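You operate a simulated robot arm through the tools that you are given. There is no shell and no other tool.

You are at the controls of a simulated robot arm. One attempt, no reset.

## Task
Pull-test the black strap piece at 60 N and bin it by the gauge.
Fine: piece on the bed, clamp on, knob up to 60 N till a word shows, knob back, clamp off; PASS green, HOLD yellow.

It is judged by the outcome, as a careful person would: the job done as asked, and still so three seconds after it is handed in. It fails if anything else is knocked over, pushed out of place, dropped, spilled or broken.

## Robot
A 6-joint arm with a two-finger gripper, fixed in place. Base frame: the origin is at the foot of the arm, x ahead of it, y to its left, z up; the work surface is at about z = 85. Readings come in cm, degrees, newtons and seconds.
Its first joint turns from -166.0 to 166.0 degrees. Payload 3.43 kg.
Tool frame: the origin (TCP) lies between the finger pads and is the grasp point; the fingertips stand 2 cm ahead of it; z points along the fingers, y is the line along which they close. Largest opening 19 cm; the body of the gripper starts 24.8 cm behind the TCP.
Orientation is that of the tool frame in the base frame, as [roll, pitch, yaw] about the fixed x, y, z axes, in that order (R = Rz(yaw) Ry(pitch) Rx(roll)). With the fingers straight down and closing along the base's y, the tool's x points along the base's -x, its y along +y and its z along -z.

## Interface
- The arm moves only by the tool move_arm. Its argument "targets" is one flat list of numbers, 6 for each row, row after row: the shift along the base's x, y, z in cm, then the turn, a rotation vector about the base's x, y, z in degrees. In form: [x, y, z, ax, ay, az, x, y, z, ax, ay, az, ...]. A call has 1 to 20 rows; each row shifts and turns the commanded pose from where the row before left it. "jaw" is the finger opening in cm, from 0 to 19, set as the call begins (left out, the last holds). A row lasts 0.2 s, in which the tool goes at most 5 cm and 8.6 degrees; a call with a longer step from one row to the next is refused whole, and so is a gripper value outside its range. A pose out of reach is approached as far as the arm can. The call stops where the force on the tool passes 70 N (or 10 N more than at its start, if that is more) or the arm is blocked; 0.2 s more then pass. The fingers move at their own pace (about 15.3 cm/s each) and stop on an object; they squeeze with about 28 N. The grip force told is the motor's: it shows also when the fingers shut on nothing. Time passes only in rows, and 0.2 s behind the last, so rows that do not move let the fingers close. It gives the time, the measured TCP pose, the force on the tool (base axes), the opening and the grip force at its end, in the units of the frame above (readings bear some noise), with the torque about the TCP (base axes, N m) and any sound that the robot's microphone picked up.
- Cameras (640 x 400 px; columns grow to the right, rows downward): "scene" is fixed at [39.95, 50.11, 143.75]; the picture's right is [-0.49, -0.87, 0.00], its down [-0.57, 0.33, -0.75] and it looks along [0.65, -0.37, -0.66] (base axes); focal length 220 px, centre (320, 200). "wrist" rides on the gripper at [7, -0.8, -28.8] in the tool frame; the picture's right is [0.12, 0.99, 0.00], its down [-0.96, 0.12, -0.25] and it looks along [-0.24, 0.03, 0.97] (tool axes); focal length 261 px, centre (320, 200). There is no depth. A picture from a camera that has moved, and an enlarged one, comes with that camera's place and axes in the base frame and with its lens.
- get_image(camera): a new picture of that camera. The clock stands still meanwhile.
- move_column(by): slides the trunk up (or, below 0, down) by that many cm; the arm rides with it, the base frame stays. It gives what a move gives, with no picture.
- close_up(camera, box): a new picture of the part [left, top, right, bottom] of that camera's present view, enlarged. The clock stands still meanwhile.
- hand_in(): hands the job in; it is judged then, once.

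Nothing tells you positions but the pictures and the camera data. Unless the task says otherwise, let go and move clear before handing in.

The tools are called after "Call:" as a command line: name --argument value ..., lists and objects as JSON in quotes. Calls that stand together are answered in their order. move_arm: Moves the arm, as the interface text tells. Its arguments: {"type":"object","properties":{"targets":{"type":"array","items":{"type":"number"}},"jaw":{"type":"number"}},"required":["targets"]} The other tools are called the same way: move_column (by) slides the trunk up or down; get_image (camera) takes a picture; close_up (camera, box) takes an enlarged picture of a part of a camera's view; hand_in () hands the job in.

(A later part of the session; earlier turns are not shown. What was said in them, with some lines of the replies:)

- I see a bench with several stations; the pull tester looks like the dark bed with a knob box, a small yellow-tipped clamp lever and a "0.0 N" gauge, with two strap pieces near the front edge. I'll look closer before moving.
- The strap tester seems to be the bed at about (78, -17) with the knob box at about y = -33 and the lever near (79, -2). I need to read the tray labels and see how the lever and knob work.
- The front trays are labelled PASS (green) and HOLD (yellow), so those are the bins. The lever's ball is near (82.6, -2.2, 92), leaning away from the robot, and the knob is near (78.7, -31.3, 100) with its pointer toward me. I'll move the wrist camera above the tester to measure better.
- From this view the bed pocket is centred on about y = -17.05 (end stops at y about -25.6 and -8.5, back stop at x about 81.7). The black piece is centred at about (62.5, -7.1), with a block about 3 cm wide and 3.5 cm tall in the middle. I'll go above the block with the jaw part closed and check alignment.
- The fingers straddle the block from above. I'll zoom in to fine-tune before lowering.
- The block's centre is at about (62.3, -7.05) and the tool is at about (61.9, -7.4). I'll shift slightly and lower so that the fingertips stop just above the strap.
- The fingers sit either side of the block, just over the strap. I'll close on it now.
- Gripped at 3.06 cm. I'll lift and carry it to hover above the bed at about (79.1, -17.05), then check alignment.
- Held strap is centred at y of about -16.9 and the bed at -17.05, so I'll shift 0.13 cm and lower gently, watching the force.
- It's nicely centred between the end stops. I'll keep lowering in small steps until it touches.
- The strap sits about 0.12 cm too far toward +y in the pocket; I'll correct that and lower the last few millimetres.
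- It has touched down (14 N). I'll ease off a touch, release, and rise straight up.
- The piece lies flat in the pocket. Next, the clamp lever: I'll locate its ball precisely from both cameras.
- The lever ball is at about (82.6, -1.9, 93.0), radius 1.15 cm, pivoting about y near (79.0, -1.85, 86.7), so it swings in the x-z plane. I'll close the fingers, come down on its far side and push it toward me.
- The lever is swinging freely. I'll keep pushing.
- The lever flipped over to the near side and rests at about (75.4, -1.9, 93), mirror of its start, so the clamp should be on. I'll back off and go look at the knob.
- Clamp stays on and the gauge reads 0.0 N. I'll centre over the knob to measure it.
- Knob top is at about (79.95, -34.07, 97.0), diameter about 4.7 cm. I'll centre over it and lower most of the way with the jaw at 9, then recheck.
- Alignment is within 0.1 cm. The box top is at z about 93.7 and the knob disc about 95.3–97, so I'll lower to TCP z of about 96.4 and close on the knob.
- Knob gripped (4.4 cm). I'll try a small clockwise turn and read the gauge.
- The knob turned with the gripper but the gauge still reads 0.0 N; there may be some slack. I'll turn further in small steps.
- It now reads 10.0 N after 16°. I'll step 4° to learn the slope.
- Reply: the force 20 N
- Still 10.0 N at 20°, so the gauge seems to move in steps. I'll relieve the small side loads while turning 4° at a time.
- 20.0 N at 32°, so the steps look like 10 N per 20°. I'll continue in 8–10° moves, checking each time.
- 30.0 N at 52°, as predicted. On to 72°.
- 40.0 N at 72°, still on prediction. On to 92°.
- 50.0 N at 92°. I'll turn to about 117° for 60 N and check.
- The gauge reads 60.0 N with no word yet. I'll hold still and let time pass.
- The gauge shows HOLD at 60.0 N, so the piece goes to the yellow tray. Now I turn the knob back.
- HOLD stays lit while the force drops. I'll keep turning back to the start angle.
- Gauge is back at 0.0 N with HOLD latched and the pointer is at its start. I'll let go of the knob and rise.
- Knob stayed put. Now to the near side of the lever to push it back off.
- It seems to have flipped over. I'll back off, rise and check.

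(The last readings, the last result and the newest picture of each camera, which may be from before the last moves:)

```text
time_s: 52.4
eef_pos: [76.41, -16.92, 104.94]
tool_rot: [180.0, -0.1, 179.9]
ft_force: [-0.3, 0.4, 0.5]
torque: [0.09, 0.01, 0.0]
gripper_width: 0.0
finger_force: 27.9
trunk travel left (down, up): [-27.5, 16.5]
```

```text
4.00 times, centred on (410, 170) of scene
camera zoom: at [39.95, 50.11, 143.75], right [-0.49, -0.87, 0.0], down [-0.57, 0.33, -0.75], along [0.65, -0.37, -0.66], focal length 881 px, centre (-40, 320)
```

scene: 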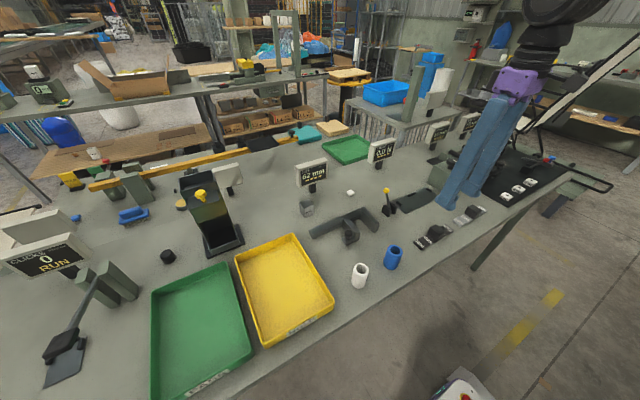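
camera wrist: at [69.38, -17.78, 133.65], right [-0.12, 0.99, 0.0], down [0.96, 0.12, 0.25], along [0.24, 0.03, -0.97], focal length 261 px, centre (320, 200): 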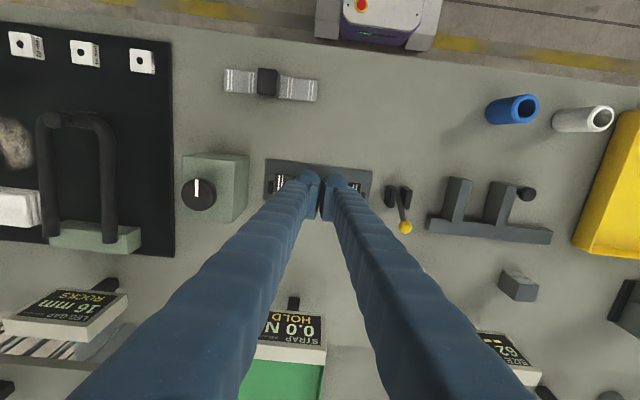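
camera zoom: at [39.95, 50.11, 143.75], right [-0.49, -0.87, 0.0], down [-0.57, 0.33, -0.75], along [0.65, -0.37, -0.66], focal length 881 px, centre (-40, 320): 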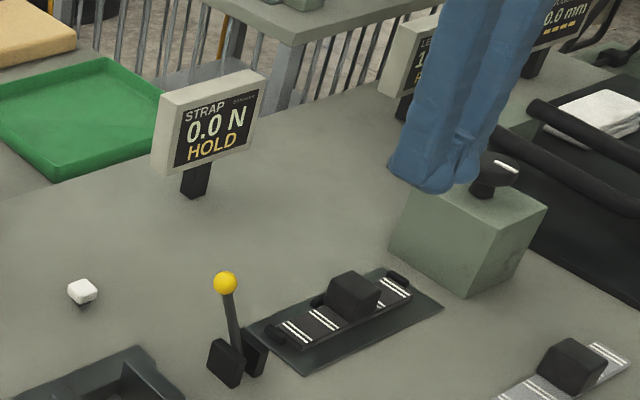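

Clamp is off (lever back in its first position). Now I'll line up over the piece again with the jaw at 7.

Call:
move_arm --targets '[1.3, 0, 0, 0, 0, 0, 1.3, 0, -3, 0, 0, 0, 0, 0, -3, 0, 0, 0, 0, 0, 0, 0, 0, 0]' --jaw 7

Call:
close_up --camera "wrist" --box '[230, 130, 410, 240]'

```text
time_s: 53.4
eef_pos: [79.38, -16.76, 99.08]
tool_rot: [180.0, -0.1, -179.9]
ft_force: [-0.4, 0.2, 0.0]
torque: [0.0, 0.0, -0.02]
gripper_width: 6.99
finger_force: 0.1
trunk travel left (down, up): [-27.5, 16.5]
```

```text
3.56 times, centred on (320, 185) of wrist
camera zoom: at [72.35, -17.74, 127.81], right [-0.12, 0.99, 0.0], down [0.96, 0.12, 0.25], along [0.24, 0.03, -0.97], focal length 927 px, centre (320, 253)
```

zoom: 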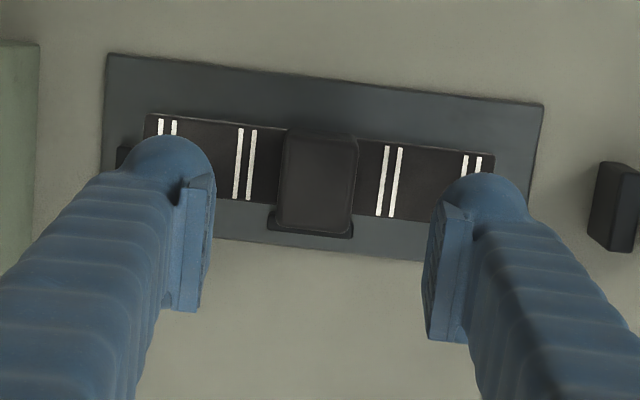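

Call:
move_arm --targets '[-0.4, -0.05, -3, 0, 0, 0, 0, 0, -4, 0, 0, 0, 0, 0, -2.7, 0, 0, 0, 0, 0, -0.5, 0, 0, 0, 0, 0, 0, 0, 0, 0]'

Call:
close_up --camera "scene" --box '[395, 175, 455, 220]'

Call:
close_up --camera "wrist" --box '[230, 130, 410, 240]'

```text
time_s: 54.6
eef_pos: [78.72, -17.16, 89.16]
tool_rot: [-179.9, -0.1, 179.9]
ft_force: [0.4, 0.7, -0.2]
torque: [-0.03, 0.0, -0.02]
gripper_width: 7.01
finger_force: 0.1
trunk travel left (down, up): [-27.5, 16.5]
```

```text
8.89 times, centred on (425, 198) of scene
camera zoom: at [39.95, 50.11, 143.75], right [-0.49, -0.87, 0.0], down [-0.57, 0.33, -0.75], along [0.65, -0.37, -0.66], focal length 1957 px, centre (-613, 222)
```

zoom: 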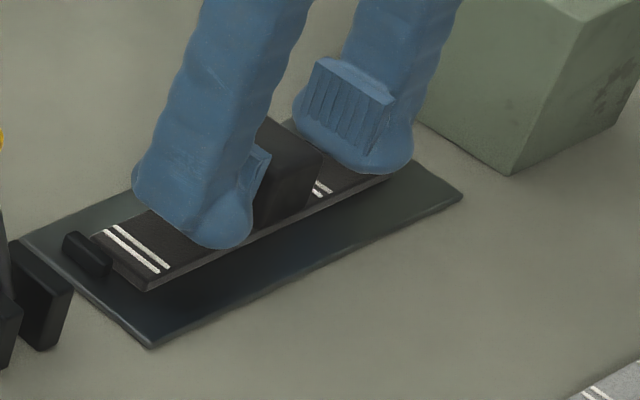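

```text
3.56 times, centred on (320, 185) of wrist
camera zoom: at [71.7, -18.07, 117.83], right [-0.12, 0.99, 0.0], down [0.96, 0.12, 0.25], along [0.24, 0.03, -0.97], focal length 927 px, centre (320, 253)
```

zoom: 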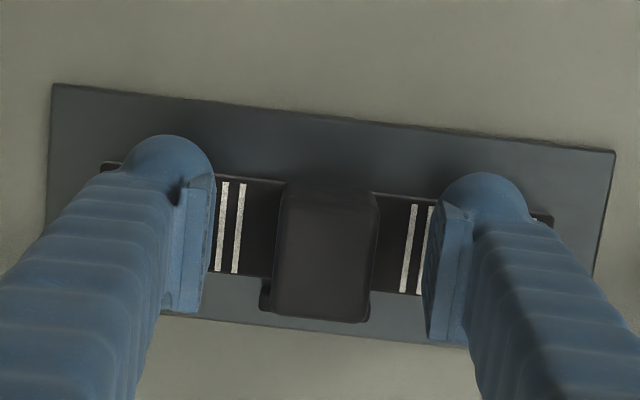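

Call:
move_arm --targets '[0.2, 0.25, -0.2, 0, 0, 0, 0, 0, 0, 0, 0, 0]'

Call:
move_arm --targets '[0, 0, 0, 0, 0, 0, 0, 0, 0, 0, 0, 0, 0, 0, 0, 0, 0, 0]' --jaw 0

Call:
close_up --camera "wrist" --box '[230, 130, 410, 240]'

```text
time_s: 55.2
eef_pos: [78.84, -16.93, 88.86]
tool_rot: [-179.9, -0.1, -180.0]
ft_force: [-0.3, 0.2, -0.3]
torque: [-0.01, -0.02, -0.03]
gripper_width: 6.99
finger_force: 0.1
trunk travel left (down, up): [-27.5, 16.5]
```

```text
time_s: 56.0
eef_pos: [78.86, -16.81, 88.86]
tool_rot: [180.0, 0.0, 180.0]
ft_force: [-0.3, -0.4, 0.6]
torque: [0.02, -0.03, 0.01]
gripper_width: 3.03
finger_force: 28.0
trunk travel left (down, up): [-27.5, 16.5]
```

```text
3.56 times, centred on (320, 185) of wrist
camera zoom: at [71.8, -17.85, 117.65], right [-0.12, 0.99, 0.0], down [0.96, 0.12, 0.25], along [0.24, 0.03, -0.97], focal length 927 px, centre (320, 253)
```

zoom: 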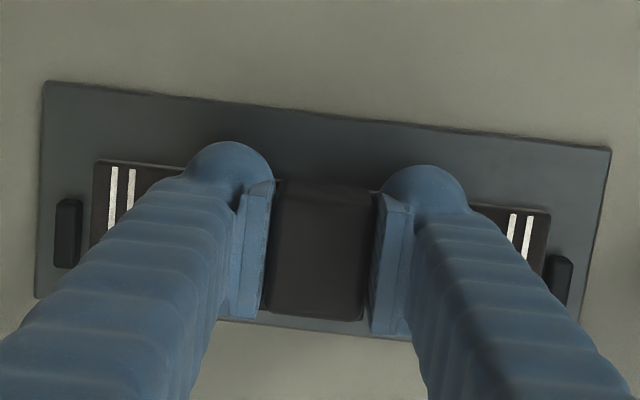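

Gripped at 3.03 cm. I'll lift it clear and check.

Call:
move_arm --targets '[0, 0, 1, 0, 0, 0, 0, 0, 3, 0, 0, 0, 0, 0, 4, 0, 0, 0, 0, 0, 4, 0, 0, 0, 0, 0, 4, 0, 0, 0, 0, 0, 0, 0, 0, 0]'

Call:
get_image --camera "scene"

```text
time_s: 57.4
eef_pos: [79.27, -16.9, 104.39]
tool_rot: [-180.0, -0.2, 180.0]
ft_force: [0.6, 0.2, -1.8]
torque: [0.0, 0.04, 0.02]
gripper_width: 3.07
finger_force: 28.4
trunk travel left (down, up): [-27.5, 16.5]
```

```text
taken
```

scene: 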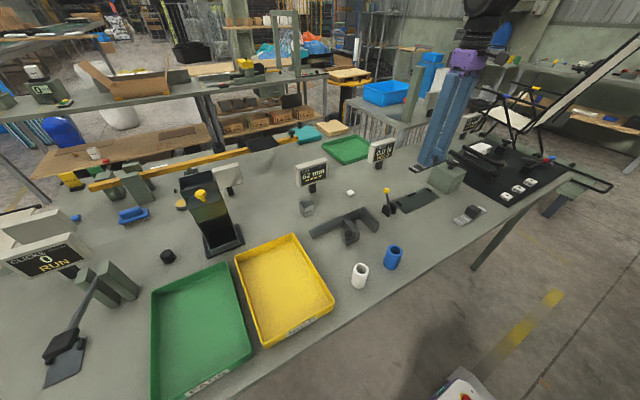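

The piece is held firmly. The yellow HOLD tray is centred at about (72, 44), so I'll carry it there, turning 90° so the strap lies along the tray's long side.

Call:
move_arm --targets '[-0.51, 4.34, 0, 0, 0, 6.43, -0.51, 4.34, 0, 0, 0, 6.43, -0.51, 4.34, 0, 0, 0, 6.43, -0.51, 4.34, 0, 0, 0, 6.43, -0.51, 4.34, 0, 0, 0, 6.43, -0.51, 4.34, 0, 0, 0, 6.43, -0.51, 4.34, 0, 0, 0, 6.43, 0, 0, 0, 0, 0, 0]'

Call:
get_image --camera "scene"

```text
time_s: 59.2
eef_pos: [75.83, 13.41, 104.77]
tool_rot: [179.9, 0.0, -135.0]
ft_force: [0.0, 0.7, -0.2]
torque: [-0.11, 0.01, 0.01]
gripper_width: 3.06
finger_force: 27.8
trunk travel left (down, up): [-27.5, 16.5]
```

```text
taken
```

scene: 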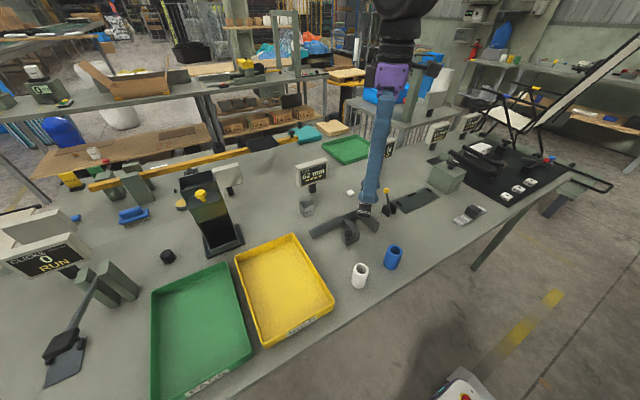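

Call:
close_up --camera "scene" --box '[310, 140, 430, 240]'

Call:
get_image --camera "wrist"

```text
4.00 times, centred on (370, 190) of scene
camera zoom: at [39.95, 50.11, 143.75], right [-0.49, -0.87, 0.0], down [-0.57, 0.33, -0.75], along [0.65, -0.37, -0.66], focal length 881 px, centre (120, 240)
```

zoom: 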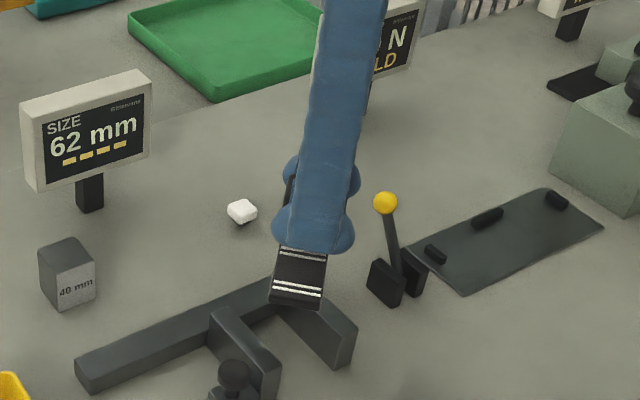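

```text
taken
camera wrist: at [71.31, 7.85, 133.47], right [-0.79, 0.62, 0.0], down [0.6, 0.76, 0.25], along [0.15, 0.19, -0.97], focal length 261 px, centre (320, 200)
```

wrist: 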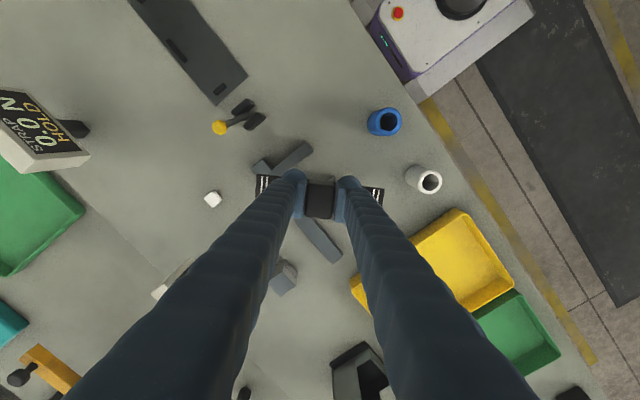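

The piece is still firmly held. I'll carry on to the yellow tray.

Call:
move_arm --targets '[-0.51, 4.34, 0, 0, 0, 6.43, -0.51, 4.34, 0, 0, 0, 6.43, -0.51, 4.34, 0, 0, 0, 6.43, -0.51, 4.34, 0, 0, 0, 6.43, -0.51, 4.34, 0, 0, 0, 6.43, -0.51, 4.34, 0, 0, 0, 6.43, -0.51, 4.34, 0, 0, 0, 6.43, 0, 0, 0, 0, 0, 0]'

Call:
get_image --camera "scene"

Call:
get_image --camera "wrist"

```text
time_s: 61.0
eef_pos: [71.7, 43.62, 104.66]
tool_rot: [180.0, 0.1, -90.0]
ft_force: [0.3, 0.7, -0.5]
torque: [-0.08, -0.02, -0.04]
gripper_width: 3.08
finger_force: 27.6
trunk travel left (down, up): [-27.5, 16.5]
```

```text
taken
```

scene: 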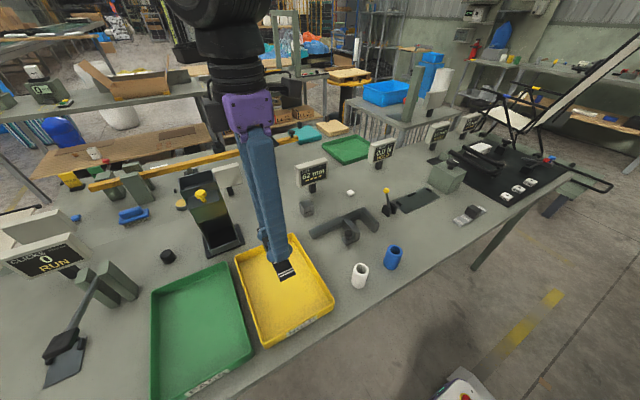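

```text
taken
camera wrist: at [72.57, 36.56, 133.5], right [-0.99, -0.12, 0.0], down [-0.12, 0.96, 0.25], along [-0.03, 0.25, -0.97], focal length 261 px, centre (320, 200)
```

wrist: 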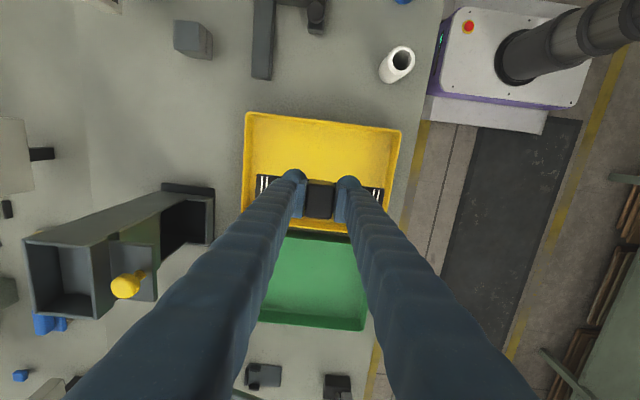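

I'm over the yellow tray, with the strap along its long side and well inside the rim. I'll lower it now.

Call:
move_arm --targets '[0, 0.4, -4, 0, 0, 0, 0, 0, -4, 0, 0, 0, 0, 0, -4, 0, 0, 0, 0, 0, -2.5, 0, 0, 0, 0, 0, 0, 0, 0, 0]'

Call:
close_up --camera "scene" --box '[220, 220, 350, 360]'

Call:
get_image --camera "wrist"

```text
time_s: 62.2
eef_pos: [71.66, 44.07, 90.04]
tool_rot: [-180.0, 0.0, -90.0]
ft_force: [0.0, -0.5, -0.9]
torque: [0.0, -0.01, 0.03]
gripper_width: 3.06
finger_force: 28.0
trunk travel left (down, up): [-27.5, 16.5]
```

```text
2.86 times, centred on (285, 290) of scene
camera zoom: at [39.95, 50.11, 143.75], right [-0.49, -0.87, 0.0], down [-0.57, 0.33, -0.75], along [0.65, -0.37, -0.66], focal length 629 px, centre (420, -57)
```

zoom: 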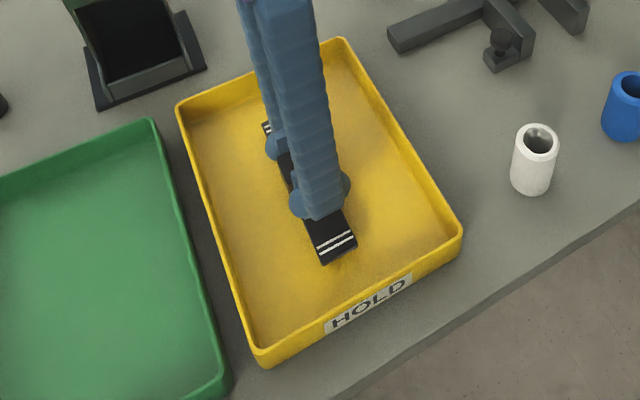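

```text
taken
camera wrist: at [72.52, 37.04, 118.78], right [-0.99, -0.12, 0.0], down [-0.12, 0.96, 0.25], along [-0.03, 0.25, -0.97], focal length 261 px, centre (320, 200)
```

wrist: 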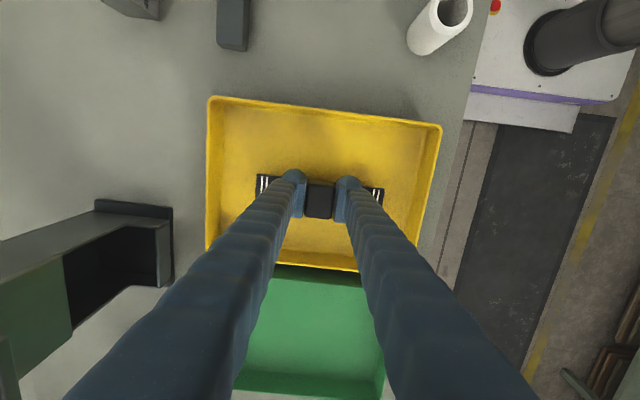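

Call:
move_arm --targets '[0, 0, -0.4, 0, 0, 0, 0, 0, -0.3, 0, 0, 0, 0, 0, 0, 0, 0, 0]'

Call:
move_arm --targets '[0, 0, -0.15, 0, 0, 0, 0, 0, 0, 0, 0, 0]'

```text
time_s: 63.0
eef_pos: [71.98, 44.31, 89.34]
tool_rot: [180.0, -0.1, -90.0]
ft_force: [0.3, 0.4, -0.9]
torque: [0.02, -0.01, 0.01]
gripper_width: 3.06
finger_force: 27.7
trunk travel left (down, up): [-27.5, 16.5]
```

```text
time_s: 63.6
eef_pos: [71.71, 44.36, 89.26]
tool_rot: [180.0, -0.1, -90.0]
ft_force: [-0.2, -0.7, -0.5]
torque: [0.04, 0.01, 0.01]
gripper_width: 3.05
finger_force: 28.1
trunk travel left (down, up): [-27.5, 16.5]
```

Call:
move_arm --targets '[0, 0, -0.15, 0, 0, 0, 0, 0, 0, 0, 0, 0]'

Call:
move_arm --targets '[0, 0, -0.15, 0, 0, 0, 0, 0, 0, 0, 0, 0]'

Call:
close_up --camera "scene" --box '[250, 240, 320, 310]'

```text
time_s: 64.2
eef_pos: [71.68, 44.34, 89.24]
tool_rot: [179.9, 0.1, -90.0]
ft_force: [-0.1, 0.3, 0.3]
torque: [0.03, -0.01, 0.0]
gripper_width: 3.08
finger_force: 28.0
trunk travel left (down, up): [-27.5, 16.5]
```

```text
time_s: 64.8
eef_pos: [71.66, 44.39, 89.09]
tool_rot: [179.9, -0.1, -90.1]
ft_force: [0.4, 0.1, -0.7]
torque: [-0.03, -0.01, 0.01]
gripper_width: 3.06
finger_force: 28.2
trunk travel left (down, up): [-27.5, 16.5]
```

```text
5.71 times, centred on (285, 275) of scene
camera zoom: at [39.95, 50.11, 143.75], right [-0.49, -0.87, 0.0], down [-0.57, 0.33, -0.75], along [0.65, -0.37, -0.66], focal length 1258 px, centre (520, -229)
```

zoom: 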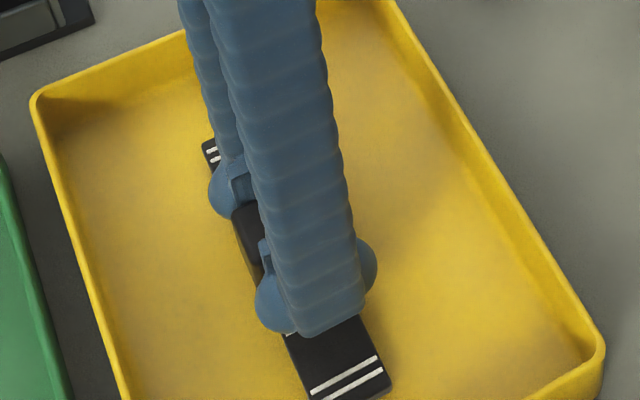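

Call:
move_arm --targets '[0, 0, -0.15, 0, 0, 0, 0, 0, 0, 0, 0, 0]'

Call:
move_arm --targets '[0, 0, -0.15, 0, 0, 0, 0, 0, 0, 0, 0, 0]'

```text
time_s: 65.4
eef_pos: [71.75, 44.21, 88.97]
tool_rot: [-180.0, -0.1, -90.0]
ft_force: [0.0, 0.8, 4.6]
torque: [0.0, -0.01, -0.01]
gripper_width: 3.08
finger_force: 28.2
trunk travel left (down, up): [-27.5, 16.5]
```

```text
time_s: 66.0
eef_pos: [71.74, 44.36, 89.02]
tool_rot: [-180.0, 0.1, -90.0]
ft_force: [-1.1, 0.3, 18.6]
torque: [-0.05, 0.01, 0.03]
gripper_width: 3.08
finger_force: 27.7
trunk travel left (down, up): [-27.5, 16.5]
```

It has touched the tray floor. I'll ease off, release, and rise straight up.

Call:
move_arm --targets '[0, 0, 0.15, 0, 0, 0]'

Call:
move_arm --targets '[0, 0, 0, 0, 0, 0, 0, 0, 0, 0, 0, 0, 0, 0, 2, 0, 0, 0, 0, 0, 4, 0, 0, 0, 0, 0, 4, 0, 0, 0, 0, 0, 4, 0, 0, 0, 0, 0, 4, 0, 0, 0, 0, 0, 0, 0, 0, 0]' --jaw 6

Call:
get_image --camera "scene"

Call:
get_image --camera "wrist"

```text
time_s: 66.4
eef_pos: [71.72, 44.26, 88.97]
tool_rot: [180.0, 0.0, -90.1]
ft_force: [1.5, 1.6, 7.8]
torque: [0.06, -0.07, 0.02]
gripper_width: 3.06
finger_force: 28.2
trunk travel left (down, up): [-27.5, 16.5]
```

```text
time_s: 68.2
eef_pos: [71.96, 44.34, 106.9]
tool_rot: [179.9, 0.0, -90.0]
ft_force: [0.0, -0.2, -0.1]
torque: [-0.02, 0.04, 0.0]
gripper_width: 6.0
finger_force: 0.1
trunk travel left (down, up): [-27.5, 16.5]
```

```text
taken
```

scene: 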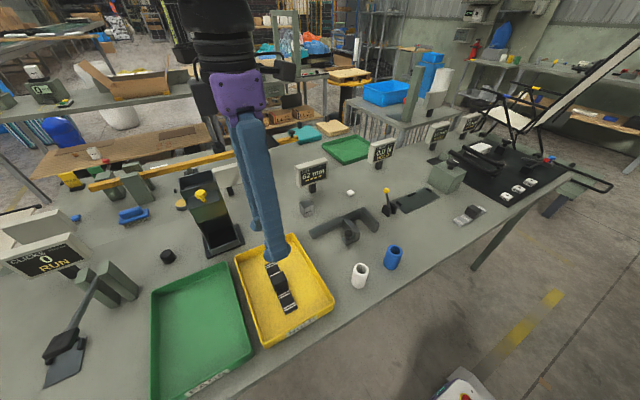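

```text
taken
camera wrist: at [72.77, 37.28, 135.69], right [-0.99, -0.12, 0.0], down [-0.12, 0.96, 0.25], along [-0.03, 0.25, -0.97], focal length 261 px, centre (320, 200)
```

wrist: 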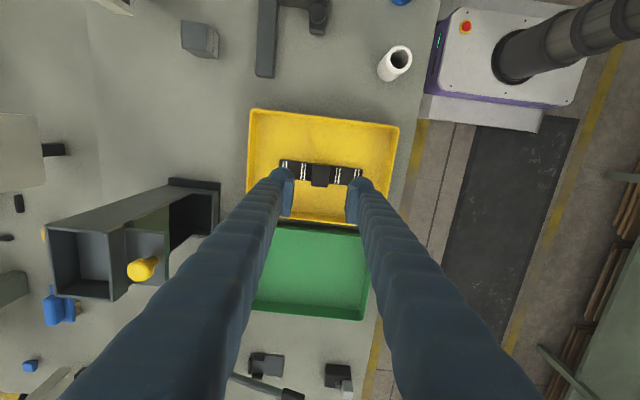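

The black strap piece lies flat in the yellow HOLD tray. I'll move up clear and give everything a final look.

Call:
move_arm --targets '[0, 0, 4, 0, 0, 0, 0, 0, 4, 0, 0, 0, 0, -4, 2, 0, 0, 0, 0, -4, 2, 0, 0, 0, 0, -4, 0, 0, 0, 0, 0, -4, 0, 0, 0, 0, 0, 0, 0, 0, 0, 0]'

Call:
close_up --camera "scene" --box '[220, 220, 350, 360]'

Call:
close_up --camera "scene" --box '[330, 120, 500, 240]'

Call:
get_image --camera "scene"

```text
time_s: 69.8
eef_pos: [71.67, 28.13, 119.03]
tool_rot: [179.8, 0.0, -90.0]
ft_force: [0.3, 0.2, 0.9]
torque: [0.1, -0.01, 0.0]
gripper_width: 6.0
finger_force: 0.0
trunk travel left (down, up): [-27.5, 16.5]
```

```text
2.86 times, centred on (285, 290) of scene
camera zoom: at [39.95, 50.11, 143.75], right [-0.49, -0.87, 0.0], down [-0.57, 0.33, -0.75], along [0.65, -0.37, -0.66], focal length 629 px, centre (420, -57)
```

zoom: 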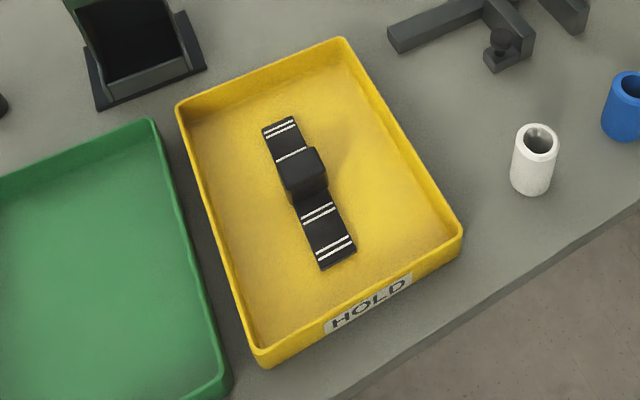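

```text
3.33 times, centred on (415, 180) of scene
camera zoom: at [39.95, 50.11, 143.75], right [-0.49, -0.87, 0.0], down [-0.57, 0.33, -0.75], along [0.65, -0.37, -0.66], focal length 734 px, centre (3, 267)
```

zoom: 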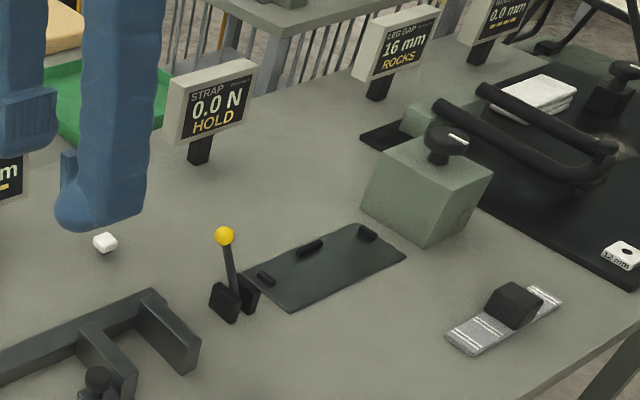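

```text
taken
```

scene: 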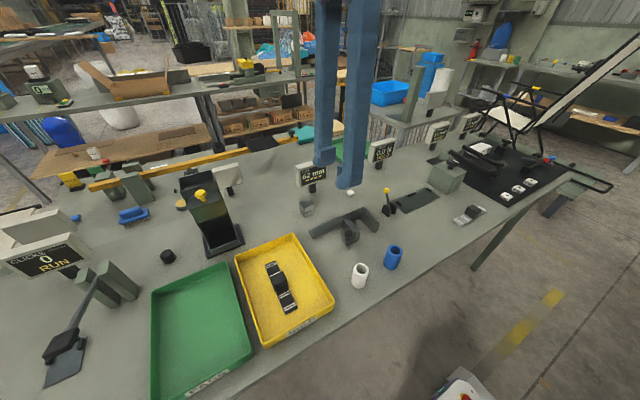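

The black strap is in the yellow HOLD tray, the gauge is at 0.0 N showing HOLD, and the knob and clamp are back where they started. Nothing else has moved and the arm is clear, so I'm handing in.

Call:
hand_in

```text
The job is handed in.
```

The black strap piece was pull-tested at 60 N, the gauge showed HOLD, and it is now lying flat in the yellow HOLD tray.

The knob is turned back, the gauge reads 0.0 N, and the clamp is off. Nothing else on the bench looked moved in the last pictures. The arm had let go and was clear when I handed the job in. I have not seen the judging result.
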